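You operate a simulated robot arm through the tools that you are given. There is no shell and no other tool.

Carry out the task below with a simulated robot arm. There is one attempt and no reset: what you move stays moved.

JOB
Run three side member bolts in the card's order, at the card's torque.
Fine: the fourth bolt stays untouched; the runner goes back in its cup. Set down upright: green nut runner.
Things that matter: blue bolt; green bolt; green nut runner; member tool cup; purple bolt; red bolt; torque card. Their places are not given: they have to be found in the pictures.

Only the result counts: the job must be done as asked and must still hold three seconds after the hand-in. Knocking over, shifting, dropping, spilling or breaking anything else fails it.

ROBOT AND FRAMES
A 7-joint arm with a two-finger parallel gripper, fixed in place. Base frame: the origin is at the foot of the arm, x ahead of it, y to its left, z up. Readings come in m, rad, newtons and seconds.
With the tool pointing down near the work surface it reaches from about 0.32 to 0.74 m from the base axis. Its first joint turns from -2.007 to 2.007 rad. Payload 3.91 kg.
Tool frame: the origin (TCP) lies between the finger pads and is the grasp point; the fingertips stand 0.03 m ahead of it; z points along the fingers, y is the line along which they close. The gripper opens to 0.11 m. The fingers are 0.02 m wide and 0.01 m thick; the gripper's body (0.048 by 0.112 m) begins 0.055 m behind the TCP.
Orientation is that of the tool frame in the base frame, as a unit quaternion [w, x, y, z]. With the fingers straight down and closing along the base's y, the tool's x points along the base's -x, its y along +y and its z along -z.

CONTROLS
- The arm moves only by the tool jog_arm. Its argument "commands" is text: rows parted by semicolons, each of 6 numbers parted by spaces: the shift along the tool's x, y, z in m, then the turn, a rotation vector about the tool's x, y, z in rad. In form: tx ty tz wx wy wz; .... A call has 1 to 20 rows; each row is the pose to reach, as a shift and turn from the pose commanded when the call began, along the tool's axes at that moment. "jaw" is the finger opening in m, from 0 to 0.11, set as the call begins (left out, the last holds). A row lasts 0.2 s, in which the tool goes at most 0.05 m and 0.15 rad; a call with a longer step from one row to the next is refused whole, and so is a gripper value outside its range. Where a pose cannot be reached the arm comes as near as it can. A force on the tool above 40 N (or 10 N above the force at the start of the call, whichever is more), or a blocked arm, ends the call early, and 0.2 s more pass. Each finger travels about 0.108 m/s and halts on what it meets, pressing with about 30 N; the grip force reading is that of the motor and also rises with nothing between the fingers. The clock runs only during rows and for 0.2 s after the last one: add rows that repeat a pose to give the fingers time. It gives the time, the measured TCP pose, the force on the tool (base axes), the opening and the grip force at its end, in the units of the frame above (readings bear some noise), with the torque about the TCP (base axes, N m) and any sound that the robot's microphone picked up.
- Cameras (640 x 400 px; columns grow to the right, rows downward): "scene" is fixed at [0.2204, -0.649, 1.7813]; the picture's right is [0.90, -0.44, 0.00], its down [-0.22, -0.45, -0.86] and it looks along [0.38, 0.78, -0.50] (base axes); focal length 370 px, centre (320, 200). "wrist" rides on the gripper at [0.072, 0.017, -0.103] in the tool frame; the picture's right is [-0.23, 0.97, 0.00], its down [-0.76, -0.18, -0.62] and it looks along [-0.61, -0.14, 0.78] (tool axes); focal length 222 px, centre (320, 200).
- grab_frame(camera): a new picture of that camera. It takes no simulated time.
- slide_trunk(by): slides the trunk up (or, below 0, down) by that many m; the arm rides with it, the base frame stays. It gives what a move gives, with no picture.
- locate(camera, pixels): for up to 12 pixels [column, row] of the newest picture of that camera ("zoom" is the newest enlarged one), the place [x, y, z] in the base frame of the surface seen there, good to about 0.002 m. It takes no simulated time.
- enlarge(camera, box): a new picture of the part [left, top, right, bottom] of that camera's present view, enlarged. It takes no simulated time.
- job_done(): hands the job in; it is judged then, once.

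Unless the task says otherwise, let go and move clear before handing in.

The tools are called after "Call:" by a JSON object that holds its "fn" and its "kwargs". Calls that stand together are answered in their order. jog_arm: Moves the arm, as the interface text tells. Its arguments: {"type":"object","properties":{"commands":{"type":"string"},"jaw":{"type":"number"}},"required":["commands"]} The other tools are called the same way: slide_trunk (by) slides the trunk up or down; grab_frame (camera) takes a picture; locate (camera, pixels) gives the place of the surface under pixels of a picture; enlarge (camera, box) takes an enlarged picture of a part of a camera's view; job_done () hands the job in.

At the start:

```text
clock: 0.0
tcp_pos: [0.467, 0.0564, 1.5532]
orientation: [0.0, 0.001, 1.0, 0.0]
contact_force: [0.1, 0.4, -0.1]
wrist_torque: [0.03, -0.01, 0.01]
opening: 0.11
grasp_force: 0.1
trunk travel left (down, up): [-0.925, 0.065]
```

scene: 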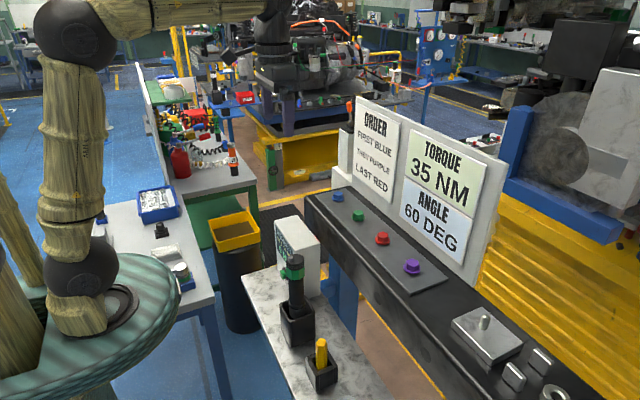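
wrist: 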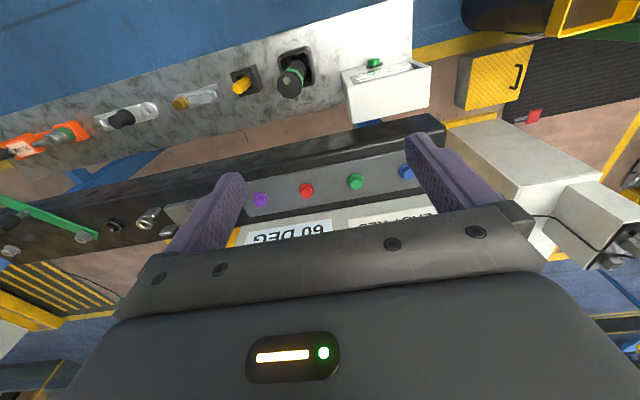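

The scene shows the card (around 375,150 and 440,190) reading blue, then purple, then red, at 35 NM / 60 deg. The green runner stands in a cup near (295,300). I'll enlarge these areas to check the details.

Call:
{"fn": "enlarge", "kwargs": {"camera": "scene", "box": [340, 90, 500, 290]}}

Call:
{"fn": "enlarge", "kwargs": {"camera": "scene", "box": [230, 210, 390, 400]}}

Call:
{"fn": "enlarge", "kwargs": {"camera": "wrist", "box": [220, 20, 460, 220]}}

Call:
{"fn": "locate", "kwargs": {"camera": "scene", "pixels": [[338, 194], [358, 213], [382, 235], [412, 264], [295, 259], [296, 300], [297, 335], [321, 345], [320, 375], [270, 300], [375, 280], [285, 270]]}}

```text
2.00 times, centred on (420, 190) of scene
```

zoom: 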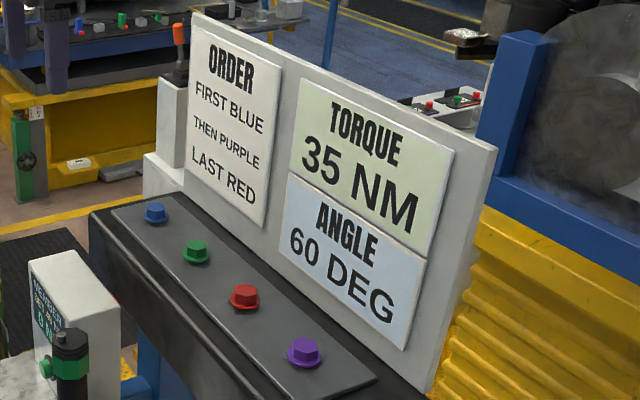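

```text
2.11 times, centred on (310, 305) of scene
```

zoom: 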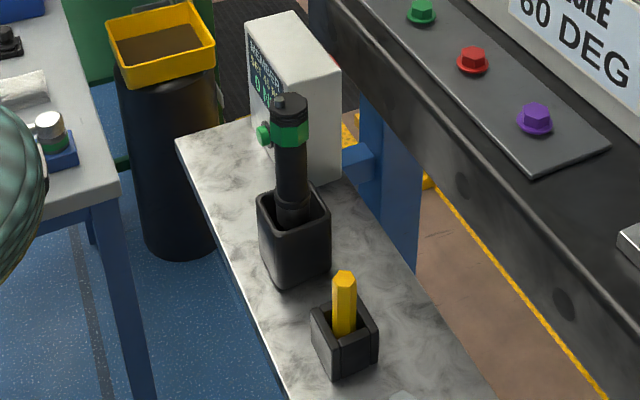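

```text
2.00 times, centred on (340, 120) of wrist
```

zoom: 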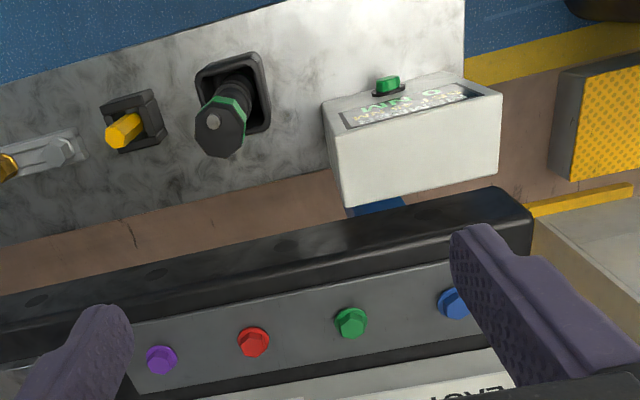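

```text
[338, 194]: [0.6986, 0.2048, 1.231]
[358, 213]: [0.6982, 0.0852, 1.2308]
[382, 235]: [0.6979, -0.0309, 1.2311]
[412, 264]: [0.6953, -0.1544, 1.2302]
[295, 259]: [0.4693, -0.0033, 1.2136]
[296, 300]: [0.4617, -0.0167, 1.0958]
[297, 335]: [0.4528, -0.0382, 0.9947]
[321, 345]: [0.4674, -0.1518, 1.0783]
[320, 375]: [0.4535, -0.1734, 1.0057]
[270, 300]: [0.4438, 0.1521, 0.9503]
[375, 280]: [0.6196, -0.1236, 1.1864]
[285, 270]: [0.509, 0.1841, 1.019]
```

The white box near (295,245) is a controller with a screen and a green button at about (289,270). I'll zoom in to read it.

Call:
{"fn": "enlarge", "kwargs": {"camera": "scene", "box": [264, 210, 328, 290]}}

Call:
{"fn": "enlarge", "kwargs": {"camera": "wrist", "box": [330, 50, 440, 130]}}

Call:
{"fn": "locate", "kwargs": {"camera": "wrist", "pixels": [[261, 199], [306, 190], [356, 181], [405, 171], [374, 62], [343, 72], [432, 66], [290, 78], [240, 85], [350, 80], [425, 72], [315, 75]]}}

```text
5.00 times, centred on (296, 250) of scene
```

zoom: 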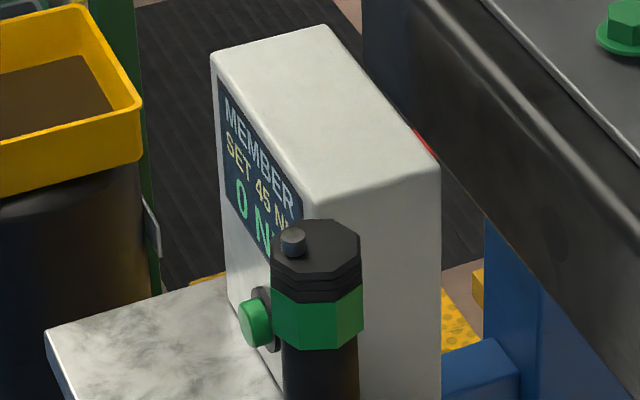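

```text
5.00 times, centred on (385, 90) of wrist
```

zoom: 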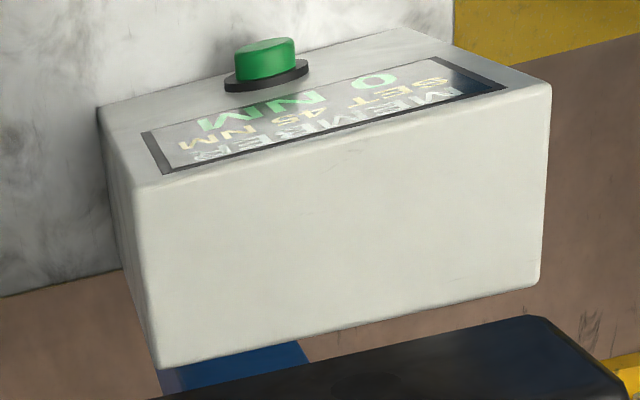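

```text
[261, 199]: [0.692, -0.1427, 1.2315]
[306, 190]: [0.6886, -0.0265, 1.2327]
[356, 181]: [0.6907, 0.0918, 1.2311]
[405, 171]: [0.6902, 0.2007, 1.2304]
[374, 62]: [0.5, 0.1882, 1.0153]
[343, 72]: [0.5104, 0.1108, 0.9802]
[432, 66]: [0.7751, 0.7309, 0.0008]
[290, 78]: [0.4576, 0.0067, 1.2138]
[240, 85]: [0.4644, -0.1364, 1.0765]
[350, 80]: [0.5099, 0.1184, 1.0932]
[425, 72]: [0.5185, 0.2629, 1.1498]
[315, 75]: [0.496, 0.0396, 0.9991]
```

The controller reads "MEMBER / SET 45 NM / 0 NM", so the set value must become 35, most likely with the green button on its front face. I'll measure the cup, runner, button and board first.

Call:
{"fn": "locate", "kwargs": {"camera": "zoom", "pixels": [[265, 50], [245, 45], [285, 50], [225, 100], [240, 92], [160, 185], [530, 90]]}}

Call:
{"fn": "locate", "kwargs": {"camera": "scene", "pixels": [[357, 100], [503, 162], [475, 285], [334, 180], [289, 237], [281, 309], [300, 318], [313, 310], [300, 305], [291, 345], [311, 340], [289, 270]]}}

Call:
{"fn": "enlarge", "kwargs": {"camera": "scene", "box": [264, 245, 344, 355]}}

Call:
{"fn": "enlarge", "kwargs": {"camera": "wrist", "box": [265, 35, 325, 105]}}

```text
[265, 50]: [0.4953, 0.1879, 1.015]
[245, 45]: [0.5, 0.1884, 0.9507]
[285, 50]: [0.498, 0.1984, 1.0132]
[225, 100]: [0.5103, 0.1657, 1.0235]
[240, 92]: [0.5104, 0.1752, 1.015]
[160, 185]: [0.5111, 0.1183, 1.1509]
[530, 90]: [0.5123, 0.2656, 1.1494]
```

```text
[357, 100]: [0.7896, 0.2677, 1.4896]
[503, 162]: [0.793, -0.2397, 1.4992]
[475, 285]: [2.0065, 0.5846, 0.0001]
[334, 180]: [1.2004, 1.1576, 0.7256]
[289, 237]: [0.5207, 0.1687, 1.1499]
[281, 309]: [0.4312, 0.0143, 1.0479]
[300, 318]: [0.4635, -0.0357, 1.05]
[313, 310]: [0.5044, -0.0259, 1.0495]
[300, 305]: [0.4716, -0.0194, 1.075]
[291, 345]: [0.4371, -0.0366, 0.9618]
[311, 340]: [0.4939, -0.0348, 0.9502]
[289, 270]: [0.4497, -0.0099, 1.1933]
```

```text
3.64 times, centred on (304, 300) of scene
```

zoom: 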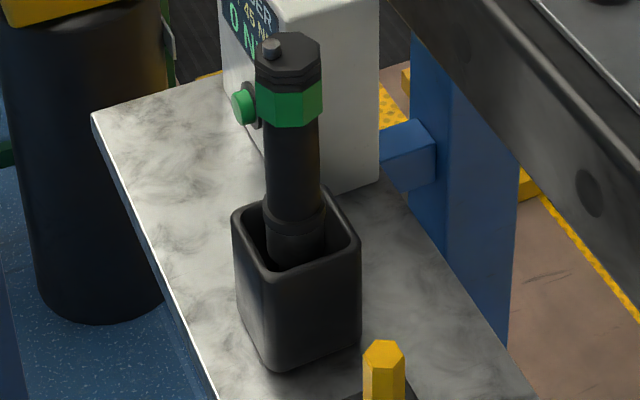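

```text
5.71 times, centred on (295, 70) of wrist
```

zoom: 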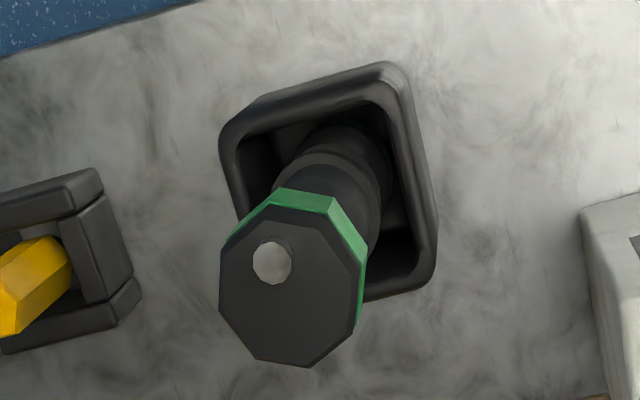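

The cup is centred near (0.467, 0.0), its rim is at z≈1.05 and the table at 0.95. The button sits near (0.495, 0.188, 1.015), facing -x. I'll check where the arm and its neighbours are before lowering.

Call:
{"fn": "locate", "kwargs": {"camera": "scene", "pixels": [[75, 275], [75, 40], [180, 270], [160, 230], [158, 205], [232, 230], [100, 310], [272, 40], [190, 250], [245, 300], [255, 330], [290, 390]]}}

Call:
{"fn": "grab_frame", "kwargs": {"camera": "scene"}}

```text
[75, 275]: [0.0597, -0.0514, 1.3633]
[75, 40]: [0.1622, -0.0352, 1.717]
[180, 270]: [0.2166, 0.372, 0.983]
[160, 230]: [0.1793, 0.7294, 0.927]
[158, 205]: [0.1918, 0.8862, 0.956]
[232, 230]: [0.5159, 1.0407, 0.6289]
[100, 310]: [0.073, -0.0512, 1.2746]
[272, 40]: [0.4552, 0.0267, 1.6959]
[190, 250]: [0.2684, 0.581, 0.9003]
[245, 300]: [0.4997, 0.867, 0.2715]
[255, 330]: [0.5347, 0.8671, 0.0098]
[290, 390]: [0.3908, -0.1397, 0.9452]
```

```text
taken
```

scene: 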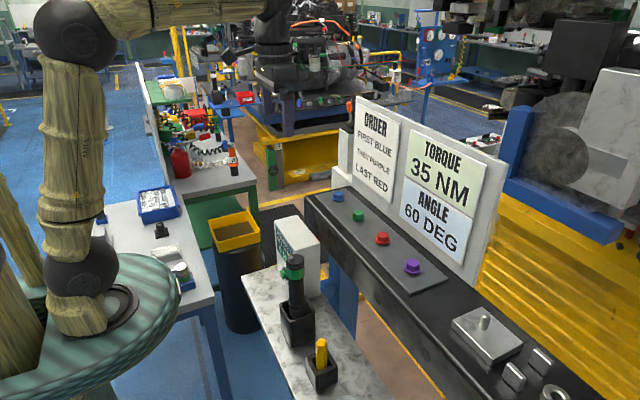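

The shoulder sits at about z 1.36 and the way is open. I'll close the jaws and move to x≈0.38, y≈0.19 in front of the controller, before lowering.

Call:
{"fn": "jog_arm", "kwargs": {"commands": "0.022 0.033 0 0 0 0; 0.044 0.066 0 0 0 0; 0.066 0.099 0 0 0 0; 0.087 0.1316 0 0 0 0; 0.087 0.1316 0 0 0 0", "jaw": 0}}

Call:
{"fn": "slide_trunk", "kwargs": {"by": -0.2}}

Call:
{"fn": "grab_frame", "kwargs": {"camera": "scene"}}

Call:
{"fn": "grab_frame", "kwargs": {"camera": "wrist"}}

```text
clock: 1.2
tcp_pos: [0.3801, 0.1886, 1.5536]
orientation: [0.0, 0.001, 1.0, 0.0]
contact_force: [-0.7, -0.3, -0.3]
wrist_torque: [0.02, 0.05, 0.01]
opening: 0.0001
grasp_force: 29.4
trunk travel left (down, up): [-0.925, 0.065]
```

```text
clock: 3.4
tcp_pos: [0.3791, 0.1889, 1.3525]
orientation: [0.0, 0.002, 1.0, 0.0]
contact_force: [0.4, 0.2, 0.1]
wrist_torque: [-0.01, -0.07, -0.01]
opening: 0.0001
grasp_force: 30.1
trunk travel left (down, up): [-0.725, 0.265]
```

```text
taken
```

scene: 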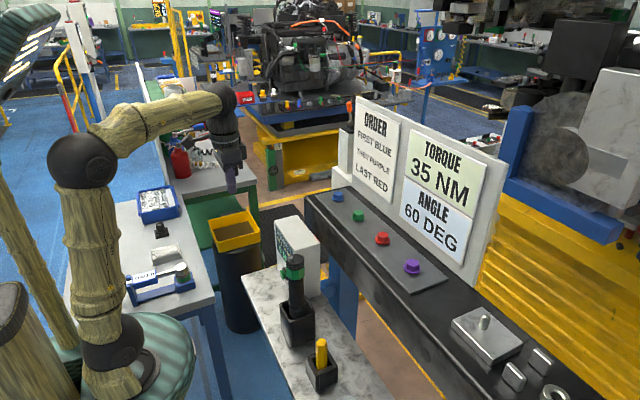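

```text
taken
```

wrist: 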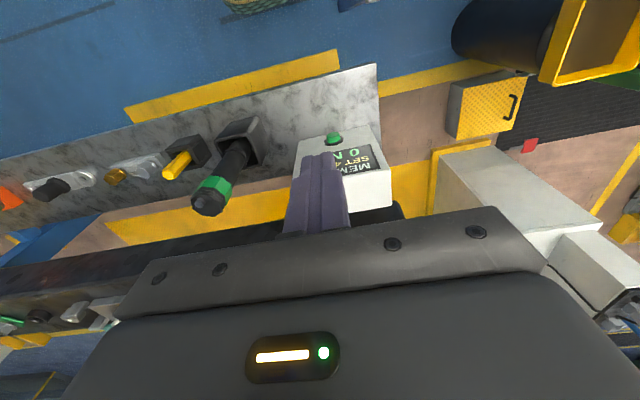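

The arm stands at (0.379, 0.189, 1.3525), with the button visible at wrist (334,138). I'll enlarge that to find the button's exact centre before tilting the fingers toward it.

Call:
{"fn": "enlarge", "kwargs": {"camera": "wrist", "box": [290, 110, 400, 200]}}

Call:
{"fn": "locate", "kwargs": {"camera": "wrist", "pixels": [[334, 134], [334, 138], [334, 142], [328, 138], [340, 138], [334, 145]]}}

```text
4.44 times, centred on (345, 155) of wrist
```

zoom: 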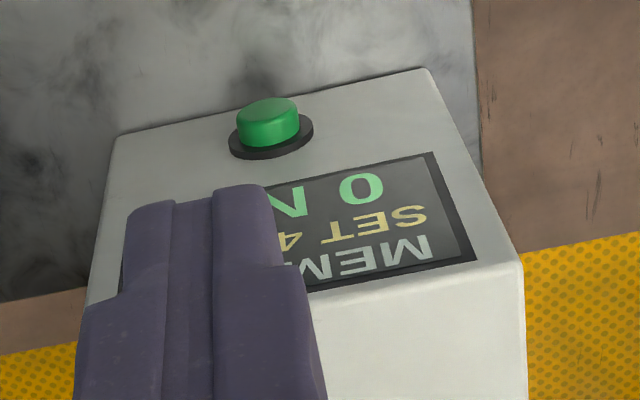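

```text
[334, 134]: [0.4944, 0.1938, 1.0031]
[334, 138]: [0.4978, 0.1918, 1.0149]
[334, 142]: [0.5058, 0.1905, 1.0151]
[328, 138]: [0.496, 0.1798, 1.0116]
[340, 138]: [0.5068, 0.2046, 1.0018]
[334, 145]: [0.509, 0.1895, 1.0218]
```

The button face is at x≈0.494, centred at about (y 0.1905, z 1.001). I'll descend while tilting the fingers 0.75 rad forward, stopping about 25 mm short of it.

Call:
{"fn": "jog_arm", "kwargs": {"commands": "0 0 0.04 0 -0.08 0; 0 0 0.08 0 -0.16 0; 0 0 0.12 0 -0.25 0; -0.01 0 0.16 0 -0.34 0; -0.02 0.001 0.2 0 -0.44 0; -0.03 0.0015 0.24 0 -0.54 0; -0.04 0.0015 0.28 0 -0.64 0; -0.05 0.0015 0.31 0 -0.75 0; -0.061 0.0015 0.3355 0 -0.75 0; -0.061 0.0015 0.3355 0 -0.75 0"}}

Call:
{"fn": "grab_frame", "kwargs": {"camera": "wrist"}}

Call:
{"fn": "grab_frame", "kwargs": {"camera": "scene"}}

```text
clock: 5.6
tcp_pos: [0.4409, 0.1925, 1.0177]
orientation: [0.366, 0.0, 0.93, 0.0]
contact_force: [0.2, 0.2, 0.1]
wrist_torque: [0.0, 0.04, -0.01]
opening: 0.0
grasp_force: 30.6
trunk travel left (down, up): [-0.725, 0.265]
```

```text
taken
```

wrist: 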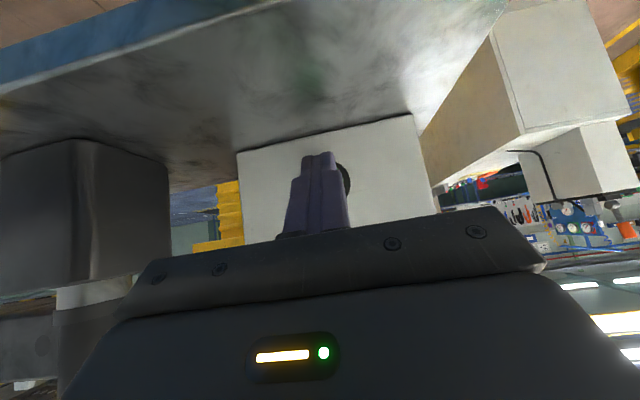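

```text
taken
```

scene: 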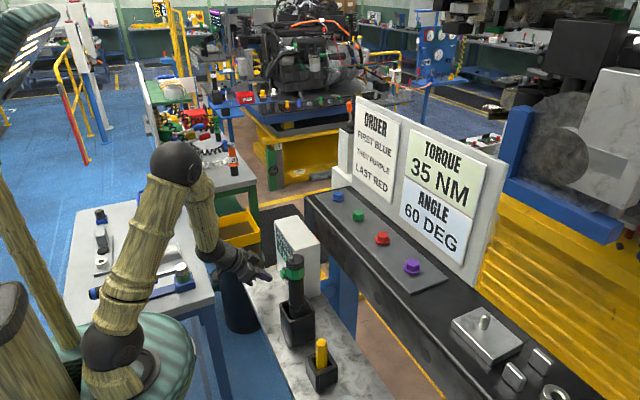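

The fingers are in front of the button, which shows at (344,178) beside them. I'll push slowly in +x by 30 mm and then read the force.

Call:
{"fn": "jog_arm", "kwargs": {"commands": "-0.011 -0.002 0.0102 0 0 0; -0.0176 -0.002 0.0164 0 0 0; -0.0198 -0.002 0.0184 0 0 0; -0.022 -0.002 0.0205 0 0 0; -0.022 -0.002 0.0205 0 0 0"}}

Call:
{"fn": "enlarge", "kwargs": {"camera": "scene", "box": [244, 210, 324, 290]}}

```text
clock: 6.8
tcp_pos: [0.4705, 0.1889, 1.0171]
orientation: [0.367, 0.001, 0.93, 0.0]
contact_force: [-2.0, -0.6, 0.4]
wrist_torque: [-0.01, 0.05, -0.01]
opening: 0.0
grasp_force: 29.5
trunk travel left (down, up): [-0.725, 0.265]
heard: click
```

```text
5.00 times, centred on (284, 250) of scene
```

zoom: 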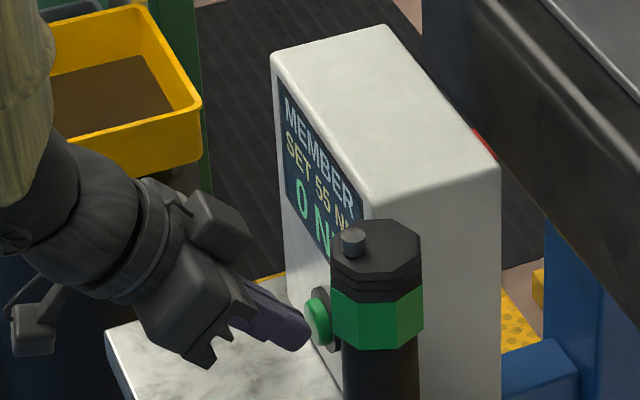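

I heard a click and the screen now reads "SET 55 NM", so each press steps the value by 10 and it should wrap round. I'll release and press once more.

Call:
{"fn": "jog_arm", "kwargs": {"commands": "0.0073 0 -0.0068 0 0 0; 0.011 0 -0.0102 0 0 0; 0.0073 0 -0.0068 0 0 0; 0.0022 0 -0.002 0 0 0; 0 0 0 0 0 0; 0 0 0 0 0 0"}}

Call:
{"fn": "enlarge", "kwargs": {"camera": "scene", "box": [244, 210, 324, 290]}}

```text
clock: 8.2
tcp_pos: [0.4705, 0.1888, 1.0183]
orientation: [0.366, 0.002, 0.931, -0.001]
contact_force: [-1.6, 0.6, -1.0]
wrist_torque: [-0.03, 0.01, -0.02]
opening: 0.0
grasp_force: 29.7
trunk travel left (down, up): [-0.725, 0.265]
```

```text
5.00 times, centred on (284, 250) of scene
```

zoom: 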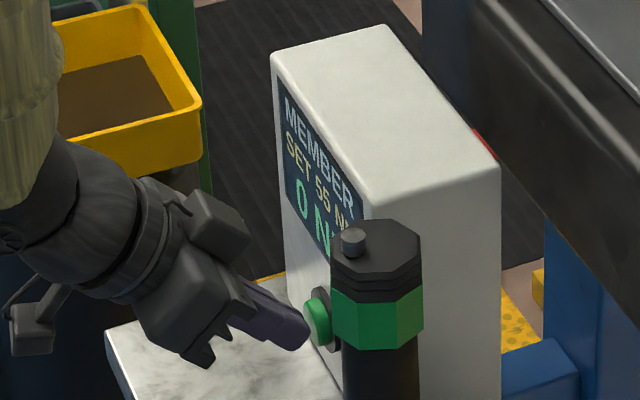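

There was no click this time and it still says 55. I'll back off fully, then press about 2 mm deeper.

Call:
{"fn": "jog_arm", "kwargs": {"commands": "0.011 0 -0.0102 0 0 0; 0.0146 0 -0.0136 0 0 0; 0.011 0 -0.0102 0 0 0; 0.0022 0 -0.002 0 0 0; -0.0015 0 0.0014 0 0 0; -0.0015 0 0.0014 0 0 0"}}

Call:
{"fn": "enlarge", "kwargs": {"camera": "scene", "box": [244, 210, 324, 290]}}

```text
clock: 9.6
tcp_pos: [0.4729, 0.1899, 1.0175]
orientation: [0.366, 0.001, 0.931, -0.001]
contact_force: [-2.7, 1.0, 0.3]
wrist_torque: [0.0, 0.11, 0.01]
opening: 0.0
grasp_force: 30.3
trunk travel left (down, up): [-0.725, 0.265]
heard: click
```

```text
5.00 times, centred on (284, 250) of scene
```

zoom: 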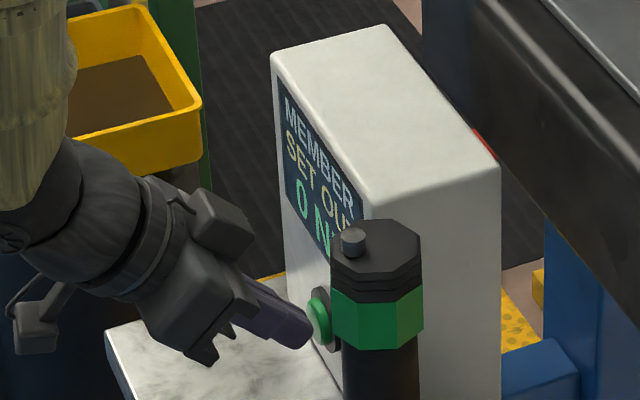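

It clicked again and now reads "SET OU…", probably the "out" (loosen) setting. I'll press again with the same depth.

Call:
{"fn": "jog_arm", "kwargs": {"commands": "0.011 0 -0.0102 0 0 0; 0.0146 0 -0.0136 0 0 0; 0.011 0 -0.0102 0 0 0; 0.0022 0 -0.002 0 0 0; 0 0 0 0 0 0; 0 0 0 0 0 0"}}

Call:
{"fn": "enlarge", "kwargs": {"camera": "scene", "box": [244, 210, 324, 290]}}

```text
clock: 11.0
tcp_pos: [0.472, 0.1876, 1.018]
orientation: [0.367, 0.001, 0.93, 0.0]
contact_force: [-2.4, 1.3, 0.7]
wrist_torque: [-0.03, 0.03, 0.02]
opening: 0.0001
grasp_force: 29.7
trunk travel left (down, up): [-0.725, 0.265]
heard: click
```

```text
5.00 times, centred on (284, 250) of scene
```

zoom: 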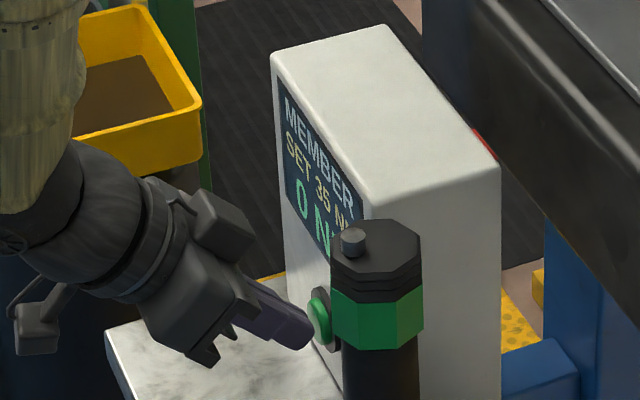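

The screen now reads "SET 35 NM", which matches the card. I'll back away, rise and straighten the tool, then measure the runner.

Call:
{"fn": "jog_arm", "kwargs": {"commands": "0.0256 0 -0.0239 0 0 0; 0.0512 0 -0.0477 0 0 0; 0.0239 0 -0.077 0 0.1 0; -0.0034 0 -0.1063 0 0.22 0; -0.0307 0 -0.1355 0 0.34 0; -0.058 0 -0.165 0 0.46 0; -0.0852 0 -0.194 0 0.58 0; -0.119 0 -0.231 0 0.68 0; -0.1534 0 -0.2673 0 0.75 0; -0.1534 0 -0.2673 0 0.75 0"}}

Call:
{"fn": "grab_frame", "kwargs": {"camera": "wrist"}}

Call:
{"fn": "enlarge", "kwargs": {"camera": "scene", "box": [264, 225, 344, 315]}}

```text
refused: row 8 steps farther than a row can; nothing moved
```

```text
taken
```

wrist: 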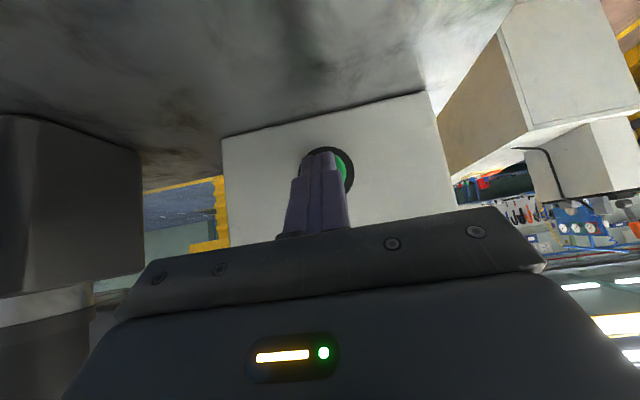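

```text
4.44 times, centred on (304, 270) of scene
```

zoom: 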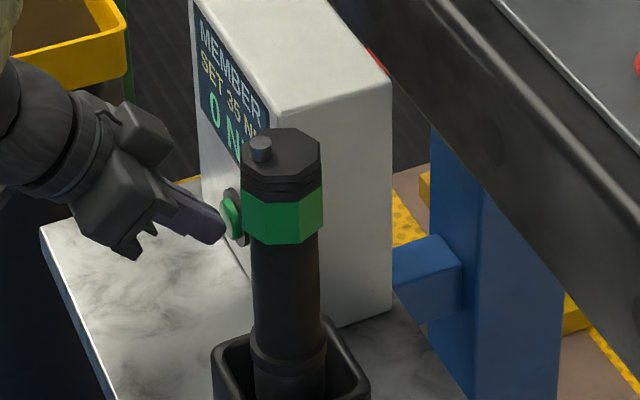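

The call was refused because one row stepped slightly over 0.05 m, so nothing moved. I'll repeat the retreat with smaller steps.

Call:
{"fn": "jog_arm", "kwargs": {"commands": "0.0256 0 -0.0239 0 0 0; 0.0512 0 -0.0477 0 0 0; 0.0239 0 -0.077 0 0.1 0; -0.0034 0 -0.1063 0 0.22 0; -0.0307 0 -0.1355 0 0.34 0; -0.058 0 -0.165 0 0.46 0; -0.0852 0 -0.194 0 0.58 0; -0.108 0 -0.219 0 0.66 0; -0.131 0 -0.243 0 0.75 0; -0.1534 0 -0.2673 0 0.75 0; -0.1534 0 -0.2673 0 0.75 0"}}

Call:
{"fn": "grab_frame", "kwargs": {"camera": "wrist"}}

Call:
{"fn": "enlarge", "kwargs": {"camera": "scene", "box": [264, 225, 344, 315]}}

Call:
{"fn": "locate", "kwargs": {"camera": "zoom", "pixels": [[282, 155], [260, 140], [262, 155], [280, 182], [278, 200], [278, 240], [285, 262], [285, 340], [285, 375], [285, 395], [247, 150], [318, 145]]}}

```text
clock: 13.4
tcp_pos: [0.4039, 0.1882, 1.3199]
orientation: [-0.001, 0.001, 1.0, 0.0]
contact_force: [0.1, -0.2, 0.3]
wrist_torque: [-0.01, 0.01, -0.03]
opening: 0.0
grasp_force: 29.9
out of reach, approached as far as the arm can: row 2
trunk travel left (down, up): [-0.725, 0.265]
```

```text
taken
```

wrist: 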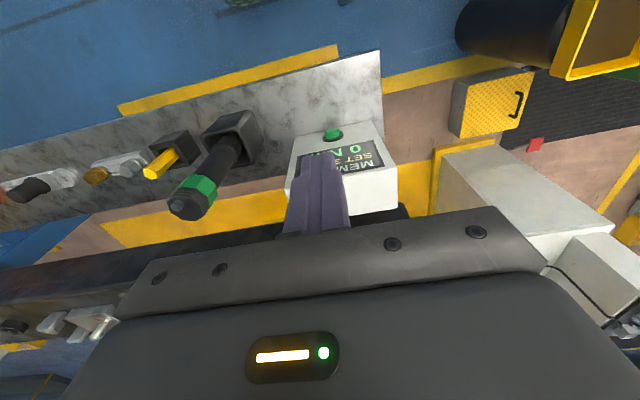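

```text
4.44 times, centred on (304, 270) of scene
```

zoom: 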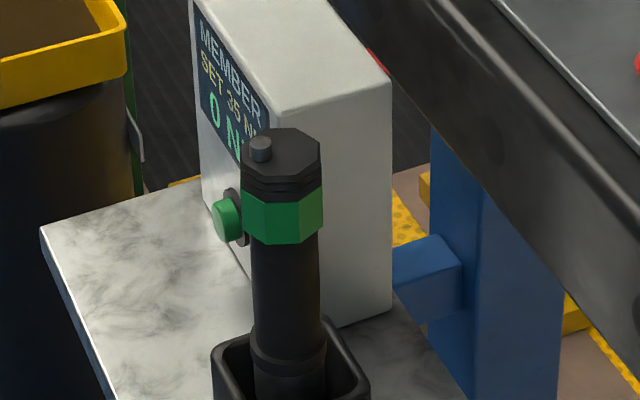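

```text
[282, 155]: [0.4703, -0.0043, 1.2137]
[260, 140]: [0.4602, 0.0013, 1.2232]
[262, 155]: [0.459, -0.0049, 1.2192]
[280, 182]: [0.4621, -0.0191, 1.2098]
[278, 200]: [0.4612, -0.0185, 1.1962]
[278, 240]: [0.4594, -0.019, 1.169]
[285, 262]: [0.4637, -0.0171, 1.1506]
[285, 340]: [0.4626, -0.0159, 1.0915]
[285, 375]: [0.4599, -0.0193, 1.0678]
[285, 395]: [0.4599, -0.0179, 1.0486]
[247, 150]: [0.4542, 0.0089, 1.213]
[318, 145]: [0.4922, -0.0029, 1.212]
```

The runner's axis is at about (0.470, -0.003), its green octagon band spans z 1.165–1.20, and its stud tops out at 1.223. I'll move above it with the jaws open to see the octagon's orientation.

Call:
{"fn": "jog_arm", "kwargs": {"commands": "-0.005 -0.03 -0.03 0 0 0; -0.02 -0.07 -0.04 0 0 0; -0.035 -0.11 -0.04 0 0 0; -0.05 -0.15 -0.04 0 0 0; -0.066 -0.191 -0.04 0 0 0; -0.066 -0.191 -0.04 0 0 0", "jaw": 0.11}}

Call:
{"fn": "grab_frame", "kwargs": {"camera": "wrist"}}

Call:
{"fn": "enlarge", "kwargs": {"camera": "wrist", "box": [250, 70, 390, 190]}}

```text
clock: 14.8
tcp_pos: [0.4687, -0.0061, 1.3601]
orientation: [0.0, -0.001, 1.0, 0.0]
contact_force: [-0.1, 0.1, 0.1]
wrist_torque: [-0.02, 0.0, 0.02]
opening: 0.11
grasp_force: 0.1
trunk travel left (down, up): [-0.725, 0.265]
```

```text
taken
```

wrist: 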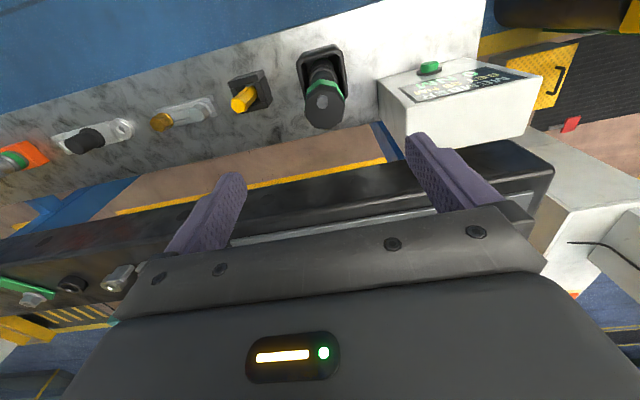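

```text
3.33 times, centred on (320, 130) of wrist
```

zoom: 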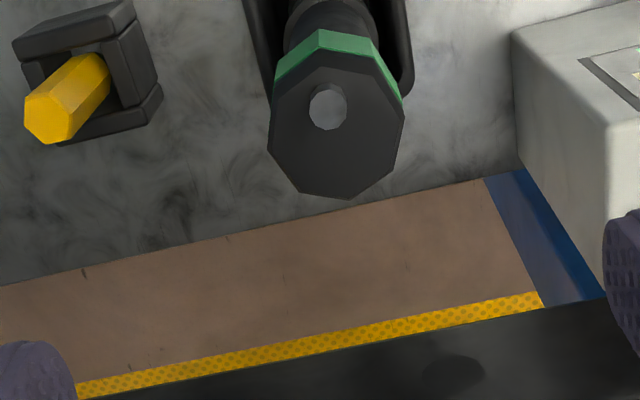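

The octagon top is clear in the zoom. I'll locate its vertices to get its centre and flat directions.

Call:
{"fn": "locate", "kwargs": {"camera": "zoom", "pixels": [[297, 185], [346, 194], [388, 165], [400, 122], [272, 147], [279, 95], [318, 70], [370, 80], [337, 130], [327, 108], [320, 35], [337, 180]]}}

Call:
{"fn": "locate", "kwargs": {"camera": "wrist", "pixels": [[299, 60], [322, 46], [343, 48], [346, 85], [305, 88], [303, 75], [346, 70], [321, 60]]}}

```text
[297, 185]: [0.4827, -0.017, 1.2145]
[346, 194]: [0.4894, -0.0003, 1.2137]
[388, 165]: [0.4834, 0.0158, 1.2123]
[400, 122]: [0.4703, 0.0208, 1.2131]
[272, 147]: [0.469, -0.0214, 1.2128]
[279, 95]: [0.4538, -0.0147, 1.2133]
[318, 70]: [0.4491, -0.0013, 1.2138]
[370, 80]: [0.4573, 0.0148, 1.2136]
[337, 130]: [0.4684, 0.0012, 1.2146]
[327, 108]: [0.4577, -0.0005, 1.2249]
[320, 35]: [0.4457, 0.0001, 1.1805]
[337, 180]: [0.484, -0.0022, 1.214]
```

```text
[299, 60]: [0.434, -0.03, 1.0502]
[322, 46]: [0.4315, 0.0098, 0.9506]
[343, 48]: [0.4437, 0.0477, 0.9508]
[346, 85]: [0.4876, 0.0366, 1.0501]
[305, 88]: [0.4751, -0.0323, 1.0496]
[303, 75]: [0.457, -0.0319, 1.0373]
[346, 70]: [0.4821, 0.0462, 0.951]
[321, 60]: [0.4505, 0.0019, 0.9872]
```

The vertices lie on the x and y axes about a centre at (0.4695, 0.0), so the flats are 22.5° off. I'll turn the hand by 0.393 rad so that the pads meet flats, then check the pose above the runner.

Call:
{"fn": "jog_arm", "kwargs": {"commands": "0 0.002 0.03 0 0 -0.13; 0 0.004 0.06 0 0 -0.26; 0 0.004 0.08 0 0 -0.393; 0 0.004 0.08 0 0 -0.393; 0 0.004 0.08 0 0 -0.393"}}

Call:
{"fn": "grab_frame", "kwargs": {"camera": "wrist"}}

Call:
{"fn": "jog_arm", "kwargs": {"commands": "0 0 0 0 0 0; 0 0 0 0 0 0"}}

```text
clock: 16.0
tcp_pos: [0.4697, 0.0005, 1.2796]
orientation: [0.0, -0.196, 0.981, 0.0]
contact_force: [0.5, -1.0, 0.4]
wrist_torque: [-0.01, 0.03, 0.0]
opening: 0.11
grasp_force: 0.0
trunk travel left (down, up): [-0.725, 0.265]
```

```text
taken
```

wrist: 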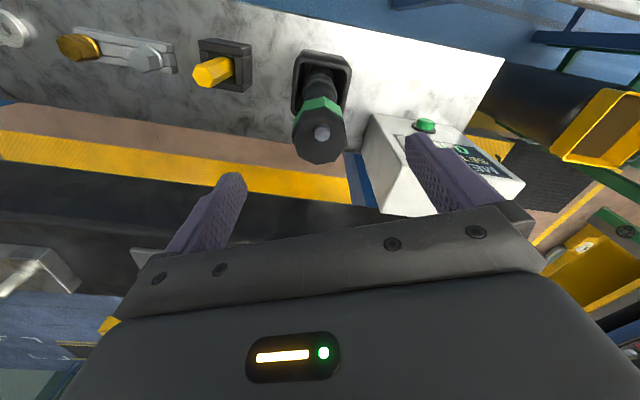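

```text
clock: 16.6
tcp_pos: [0.4691, 0.0002, 1.2805]
orientation: [0.0, -0.196, 0.981, 0.0]
contact_force: [-0.6, -0.6, 0.1]
wrist_torque: [0.0, 0.04, -0.01]
opening: 0.1101
grasp_force: 0.0
trunk travel left (down, up): [-0.725, 0.265]
```

The hand is centred at (0.469, 0.000, 1.280) with the turn correct. I'll descend 0.10 m to the green band.

Call:
{"fn": "jog_arm", "kwargs": {"commands": "0 0 0.03 0 0 0; 0 0 0.06 0 0 0; 0 0 0.085 0 0 0; 0 0 0.1 0 0 0; 0 0 0.1 0 0 0"}}

Call:
{"fn": "grab_frame", "kwargs": {"camera": "wrist"}}

Call:
{"fn": "enlarge", "kwargs": {"camera": "scene", "box": [244, 210, 344, 310]}}

```text
clock: 17.8
tcp_pos: [0.4697, 0.0014, 1.1788]
orientation: [0.0, -0.195, 0.981, 0.0]
contact_force: [-0.4, -0.7, -0.7]
wrist_torque: [-0.01, 0.02, -0.01]
opening: 0.1099
grasp_force: 0.0
trunk travel left (down, up): [-0.725, 0.265]
```

```text
taken
```

wrist: 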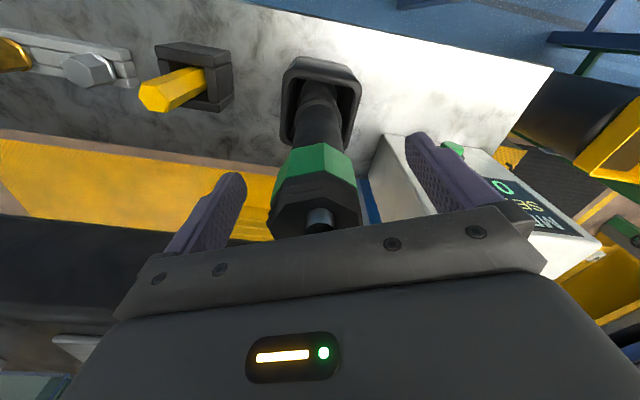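

```text
4.00 times, centred on (294, 260) of scene
```

zoom: 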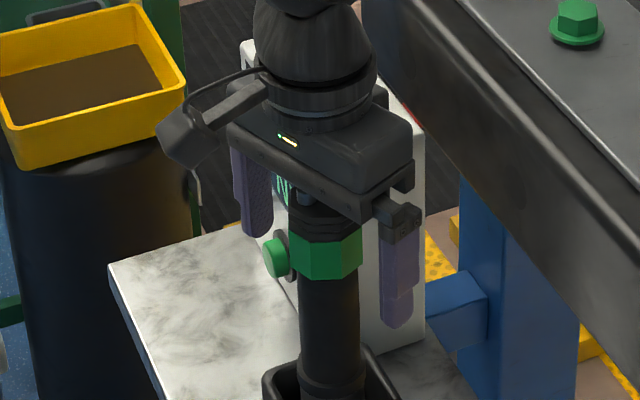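

The octagon band is centred between the pads. I'll close the jaws on it.

Call:
{"fn": "jog_arm", "kwargs": {"commands": "0 0 0 0 0 0; 0 0 0 0 0 0; 0 0 0 0 0 0; 0 0 0 0 0 0", "jaw": 0}}

Call:
{"fn": "jog_arm", "kwargs": {"commands": "0 0 -0.015 0 0 0; 0 0 -0.03 0 0 0; 0 0 -0.03 0 0 0"}}

Call:
{"fn": "grab_frame", "kwargs": {"camera": "wrist"}}

Call:
{"fn": "enlarge", "kwargs": {"camera": "scene", "box": [244, 210, 344, 340]}}

```text
clock: 18.8
tcp_pos: [0.4692, 0.0002, 1.1799]
orientation: [0.001, -0.195, 0.981, 0.0]
contact_force: [0.3, -2.3, 0.5]
wrist_torque: [-0.38, -0.17, -0.02]
opening: 0.0477
grasp_force: 30.0
trunk travel left (down, up): [-0.725, 0.265]
```

```text
clock: 19.6
tcp_pos: [0.4691, 0.0008, 1.2094]
orientation: [-0.001, -0.196, 0.981, 0.0]
contact_force: [-0.3, 0.6, -8.0]
wrist_torque: [0.08, 0.01, 0.03]
opening: 0.0471
grasp_force: 29.5
trunk travel left (down, up): [-0.725, 0.265]
```

```text
taken
```

wrist: 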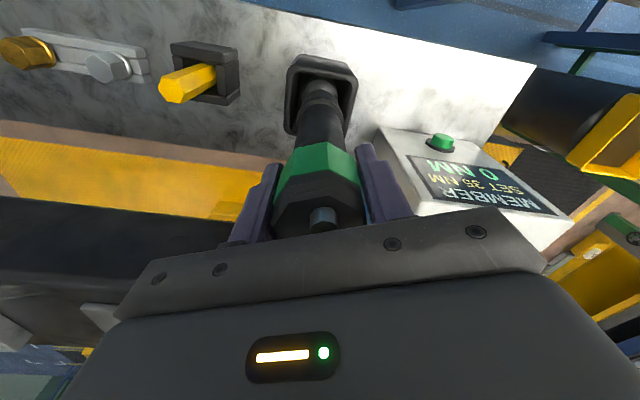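

```text
3.08 times, centred on (294, 275) of scene
```

zoom: 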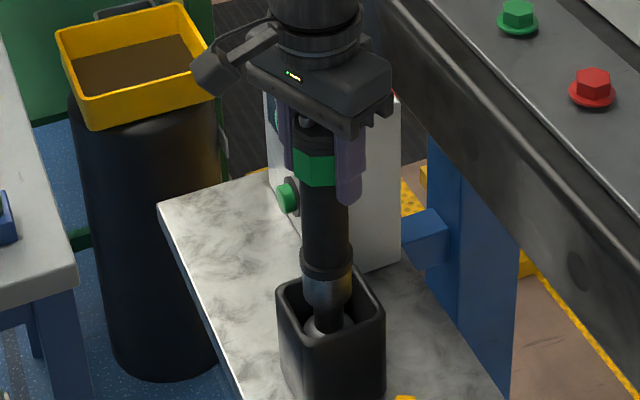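

The runner is gripped (opening 0.047) and weighs about 8 N. I'll raise the trunk straight up to clear the cup and bring the arm to bolt height.

Call:
{"fn": "slide_trunk", "kwargs": {"by": 0.25}}

Call:
{"fn": "grab_frame", "kwargs": {"camera": "scene"}}

Call:
{"fn": "grab_frame", "kwargs": {"camera": "wrist"}}

```text
clock: 22.1
tcp_pos: [0.4693, 0.0008, 1.4588]
orientation: [0.0, -0.195, 0.981, -0.001]
contact_force: [0.4, 0.3, -6.9]
wrist_torque: [0.09, 0.06, 0.07]
opening: 0.0472
grasp_force: 30.6
trunk travel left (down, up): [-0.975, 0.015]
```

```text
taken
```

scene: 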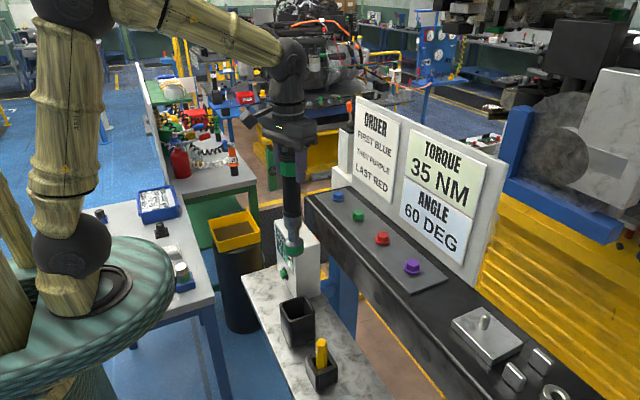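

```text
taken
```

wrist: 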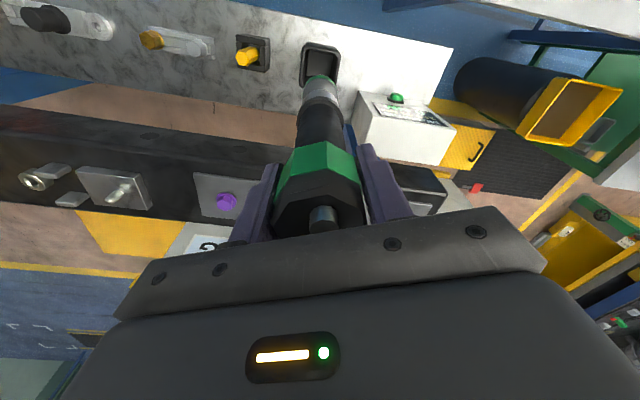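

The runner is hanging free of the cup. I'll enlarge the socket end to measure its length below the TCP and whether it hangs straight.

Call:
{"fn": "enlarge", "kwargs": {"camera": "scene", "box": [250, 140, 340, 260]}}

Call:
{"fn": "enlarge", "kwargs": {"camera": "wrist", "box": [280, 50, 380, 150]}}

Call:
{"fn": "locate", "kwargs": {"camera": "scene", "pixels": [[292, 240], [293, 250], [293, 246], [291, 222], [290, 195], [290, 185], [289, 165], [301, 246], [285, 246]]}}

```text
3.33 times, centred on (295, 200) of scene
```

zoom: 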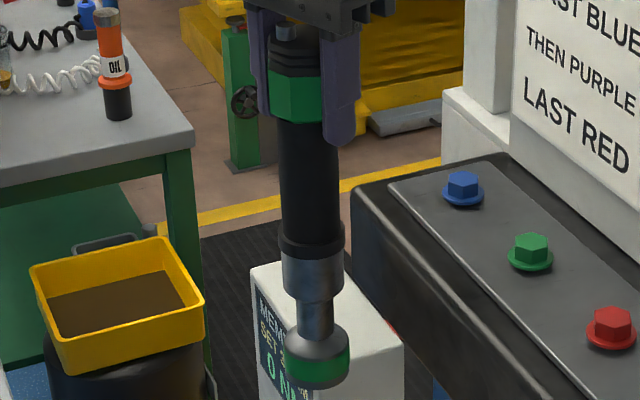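

```text
4.00 times, centred on (330, 100) of wrist
```

zoom: 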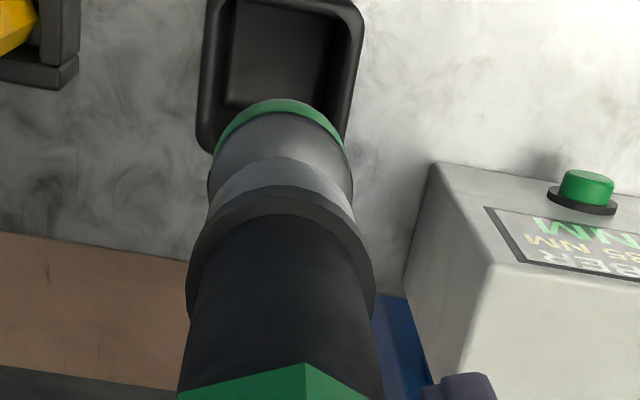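

```text
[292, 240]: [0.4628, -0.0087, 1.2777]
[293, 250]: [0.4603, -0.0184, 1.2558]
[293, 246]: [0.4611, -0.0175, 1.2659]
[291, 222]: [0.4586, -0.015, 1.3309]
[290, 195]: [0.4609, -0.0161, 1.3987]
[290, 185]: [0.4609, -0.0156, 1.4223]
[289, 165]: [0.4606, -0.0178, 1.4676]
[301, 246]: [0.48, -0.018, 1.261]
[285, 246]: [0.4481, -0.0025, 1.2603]
```

The runner hangs straight, with its socket end about 0.215 m below the TCP. I'll measure the blue bolt precisely from enlarged views.

Call:
{"fn": "enlarge", "kwargs": {"camera": "scene", "box": [325, 180, 375, 225]}}

Call:
{"fn": "locate", "kwargs": {"camera": "zoom", "pixels": [[150, 170], [140, 160], [130, 200], [180, 190], [160, 215], [170, 175], [160, 160]]}}

```text
8.89 times, centred on (350, 202) of scene
```

zoom: 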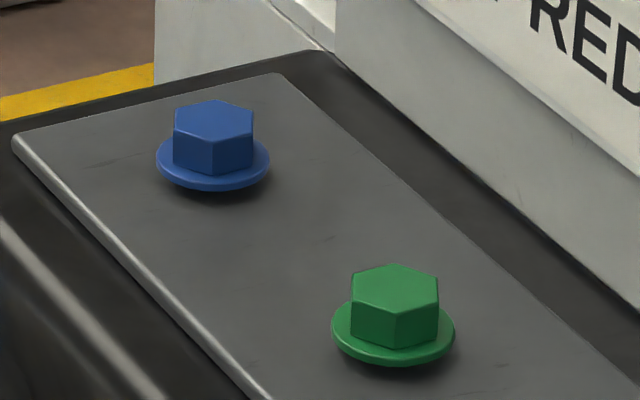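

```text
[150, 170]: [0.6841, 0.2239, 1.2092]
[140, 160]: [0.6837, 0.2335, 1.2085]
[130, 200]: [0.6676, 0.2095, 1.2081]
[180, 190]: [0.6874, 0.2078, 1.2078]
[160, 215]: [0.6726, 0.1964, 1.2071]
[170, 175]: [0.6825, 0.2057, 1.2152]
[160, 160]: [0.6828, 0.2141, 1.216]
```

Call:
{"fn": "locate", "kwargs": {"camera": "zoom", "pixels": [[178, 111], [212, 103], [250, 112], [248, 135], [213, 144], [177, 131], [213, 122], [355, 275], [396, 267], [434, 279], [397, 313], [396, 290]]}}

Call:
{"fn": "enlarge", "kwargs": {"camera": "scene", "box": [370, 220, 430, 280]}}

Call:
{"fn": "locate", "kwargs": {"camera": "zoom", "pixels": [[125, 90], [200, 100], [300, 200], [400, 300], [440, 280], [450, 310], [100, 150]]}}

```text
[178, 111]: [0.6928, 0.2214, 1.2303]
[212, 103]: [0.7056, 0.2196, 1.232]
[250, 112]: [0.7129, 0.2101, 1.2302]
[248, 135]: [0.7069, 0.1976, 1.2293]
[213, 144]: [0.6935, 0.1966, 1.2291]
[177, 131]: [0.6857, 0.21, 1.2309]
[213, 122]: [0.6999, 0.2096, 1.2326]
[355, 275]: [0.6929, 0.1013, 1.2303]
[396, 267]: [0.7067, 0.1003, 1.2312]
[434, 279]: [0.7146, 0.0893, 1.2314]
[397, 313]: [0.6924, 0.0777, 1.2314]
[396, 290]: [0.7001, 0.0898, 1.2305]
```

```text
6.67 times, centred on (400, 250) of scene
```

zoom: 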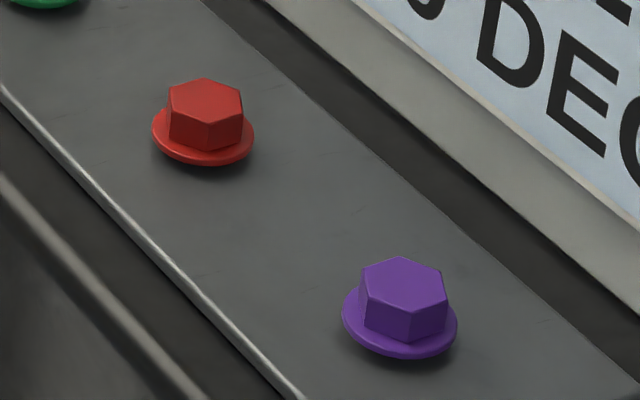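

```text
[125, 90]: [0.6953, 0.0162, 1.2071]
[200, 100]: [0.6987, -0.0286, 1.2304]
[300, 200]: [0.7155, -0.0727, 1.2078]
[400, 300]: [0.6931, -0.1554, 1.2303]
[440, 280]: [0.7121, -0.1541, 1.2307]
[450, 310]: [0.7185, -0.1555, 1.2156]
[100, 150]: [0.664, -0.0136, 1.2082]
```

Blue's hex is centred at (0.6996, 0.2092, 1.231) and green's at (0.700, 0.0895). I'll get red and purple the same way.

Call:
{"fn": "locate", "kwargs": {"camera": "zoom", "pixels": [[171, 89], [205, 81], [239, 95], [240, 114], [205, 120], [170, 108], [363, 269], [400, 259], [443, 272], [446, 297], [408, 311], [363, 297]]}}

```text
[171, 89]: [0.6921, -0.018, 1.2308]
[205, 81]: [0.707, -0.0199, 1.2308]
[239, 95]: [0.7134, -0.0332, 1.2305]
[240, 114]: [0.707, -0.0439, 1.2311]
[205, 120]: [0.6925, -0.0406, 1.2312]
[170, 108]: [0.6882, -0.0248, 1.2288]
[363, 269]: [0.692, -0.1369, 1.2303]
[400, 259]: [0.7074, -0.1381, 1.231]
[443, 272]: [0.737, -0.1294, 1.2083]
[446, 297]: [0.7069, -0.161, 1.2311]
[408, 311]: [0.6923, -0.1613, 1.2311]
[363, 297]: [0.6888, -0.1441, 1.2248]
```

Red is at (0.700, -0.030) and purple at (0.700, -0.150). I'll lift 35 mm and carry the runner over the blue bolt, stopping above it.

Call:
{"fn": "jog_arm", "kwargs": {"commands": "0 0 -0.02 0 0 0; 0 0 -0.035 0 0 0; -0.0267 0.0094 -0.035 0 0 0; -0.0533 0.0189 -0.035 0 0 0; -0.08 0.0283 -0.035 0 0 0; -0.1067 0.0377 -0.035 0 0 0; -0.1333 0.0472 -0.035 0 0 0; -0.16 0.0566 -0.035 0 0 0; -0.1867 0.066 -0.035 0 0 0; -0.2133 0.0755 -0.035 0 0 0; -0.24 0.0849 -0.035 0 0 0; -0.2667 0.0944 -0.035 0 0 0; -0.28 0.0991 -0.035 0 0 0; -0.2933 0.1038 -0.035 0 0 0; -0.2933 0.1038 -0.035 0 0 0"}}

Call:
{"fn": "grab_frame", "kwargs": {"camera": "scene"}}

Call:
{"fn": "grab_frame", "kwargs": {"camera": "wrist"}}

```text
clock: 25.4
tcp_pos: [0.6661, 0.1872, 1.49]
orientation: [0.0, -0.196, 0.981, 0.0]
contact_force: [0.2, -0.6, -8.3]
wrist_torque: [0.03, 0.0, 0.03]
opening: 0.047
grasp_force: 29.9
out of reach, approached as far as the arm can: row 12, 13, 14, 15
trunk travel left (down, up): [-0.975, 0.015]
```

```text
taken
```

scene: 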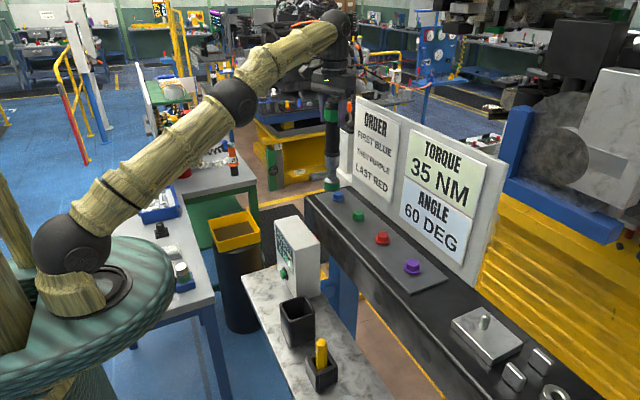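

```text
taken
```

wrist: 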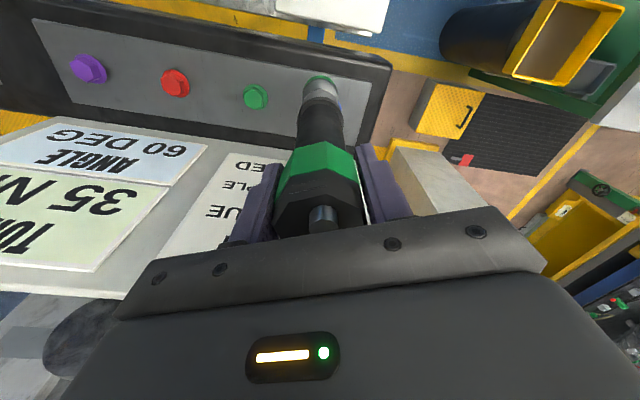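

The hand stopped at (0.666, 0.187, 1.49), so with a vertical hand the stretched arm can't reach blue while holding a runner this long. I'll return it to the cup and regrip with the hand tilted about 60°, which puts the wrist lower and nearer. First I'll move back over the cup and check the pose.

Call:
{"fn": "jog_arm", "kwargs": {"commands": "0.0133 -0.0047 0 0 0 0; 0.04 -0.0142 0 0 0 0; 0.0667 -0.0236 0 0 0 0; 0.0933 -0.033 0 0 0 0; 0.12 -0.0425 0 0 0 0; 0.1467 -0.0519 0 0 0 0; 0.1733 -0.0613 0 0 0 0; 0.2 -0.0708 0 0 0 0; 0.2267 -0.0802 0 0 0 0; 0.24 -0.0849 0 0 0 0; 0.24 -0.0849 0 0 0 0"}}

```text
clock: 27.8
tcp_pos: [0.478, 0.0176, 1.4895]
orientation: [0.0, -0.195, 0.981, 0.0]
contact_force: [0.1, -0.5, -7.5]
wrist_torque: [0.01, 0.01, -0.01]
opening: 0.0473
grasp_force: 30.0
trunk travel left (down, up): [-0.975, 0.015]
```

Commands restart from the reached pose, so I know where I am: (0.478, 0.018). I'll centre over the cup at (0.4695, 0) and lower with the trunk.

Call:
{"fn": "jog_arm", "kwargs": {"commands": "0.007 -0.0065 0 0 0 0; 0.0146 -0.013 0 0 0 0; 0.0146 -0.013 0 0 0 0; 0.0146 -0.013 0 0 0 0"}}

Call:
{"fn": "slide_trunk", "kwargs": {"by": -0.18}}

Call:
{"fn": "grab_frame", "kwargs": {"camera": "wrist"}}

Call:
{"fn": "enlarge", "kwargs": {"camera": "scene", "box": [244, 210, 344, 350]}}

```text
clock: 28.8
tcp_pos: [0.4662, 0.0006, 1.4903]
orientation: [0.001, -0.196, 0.981, 0.001]
contact_force: [0.3, 0.2, -7.8]
wrist_torque: [-0.03, 0.0, -0.01]
opening: 0.0472
grasp_force: 30.2
trunk travel left (down, up): [-0.975, 0.015]
```

```text
clock: 30.8
tcp_pos: [0.4669, 0.0001, 1.3115]
orientation: [0.0, -0.195, 0.981, 0.0]
contact_force: [-0.4, 0.3, -8.4]
wrist_torque: [-0.02, 0.01, 0.0]
opening: 0.047
grasp_force: 29.7
trunk travel left (down, up): [-0.795, 0.195]
```

```text
taken
```

wrist: 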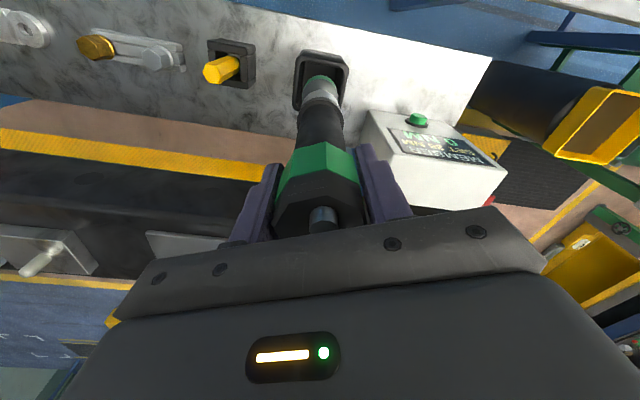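

```text
2.86 times, centred on (294, 280) of scene
```

zoom: 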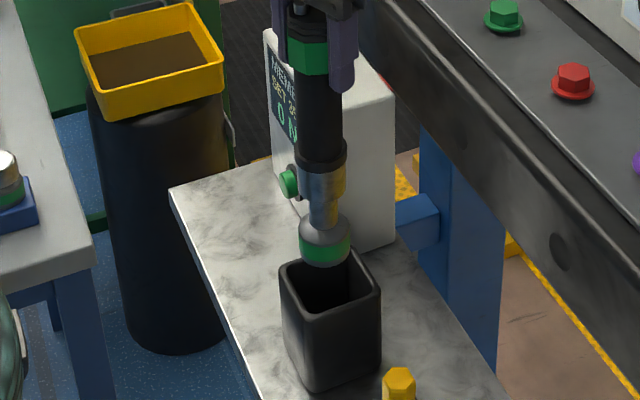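

The socket is right above the cup opening. I'll lower it 0.13 m into the cup and watch the force for touchdown.

Call:
{"fn": "jog_arm", "kwargs": {"commands": "-0.0028 -0.0012 0.03 0 0 0; -0.0028 -0.0012 0.06 0 0 0; -0.0028 -0.0012 0.09 0 0 0; -0.0028 -0.0012 0.115 0 0 0; -0.0028 -0.0012 0.126 0 0 0; -0.0028 -0.0012 0.131 0 0 0; -0.0028 -0.0012 0.131 0 0 0"}}

Call:
{"fn": "enlarge", "kwargs": {"camera": "scene", "box": [244, 210, 344, 350]}}

```text
clock: 32.4
tcp_pos: [0.4709, 0.001, 1.1823]
orientation: [0.001, -0.195, 0.981, 0.0]
contact_force: [0.3, 1.3, 8.6]
wrist_torque: [0.13, 0.29, -0.02]
opening: 0.0472
grasp_force: 30.0
trunk travel left (down, up): [-0.795, 0.195]
```

```text
2.86 times, centred on (294, 280) of scene
```

zoom: 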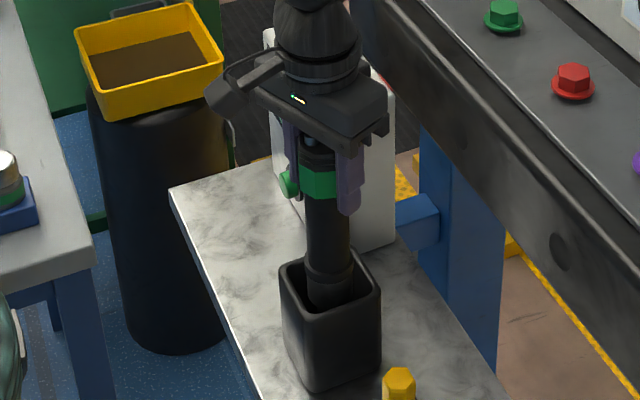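

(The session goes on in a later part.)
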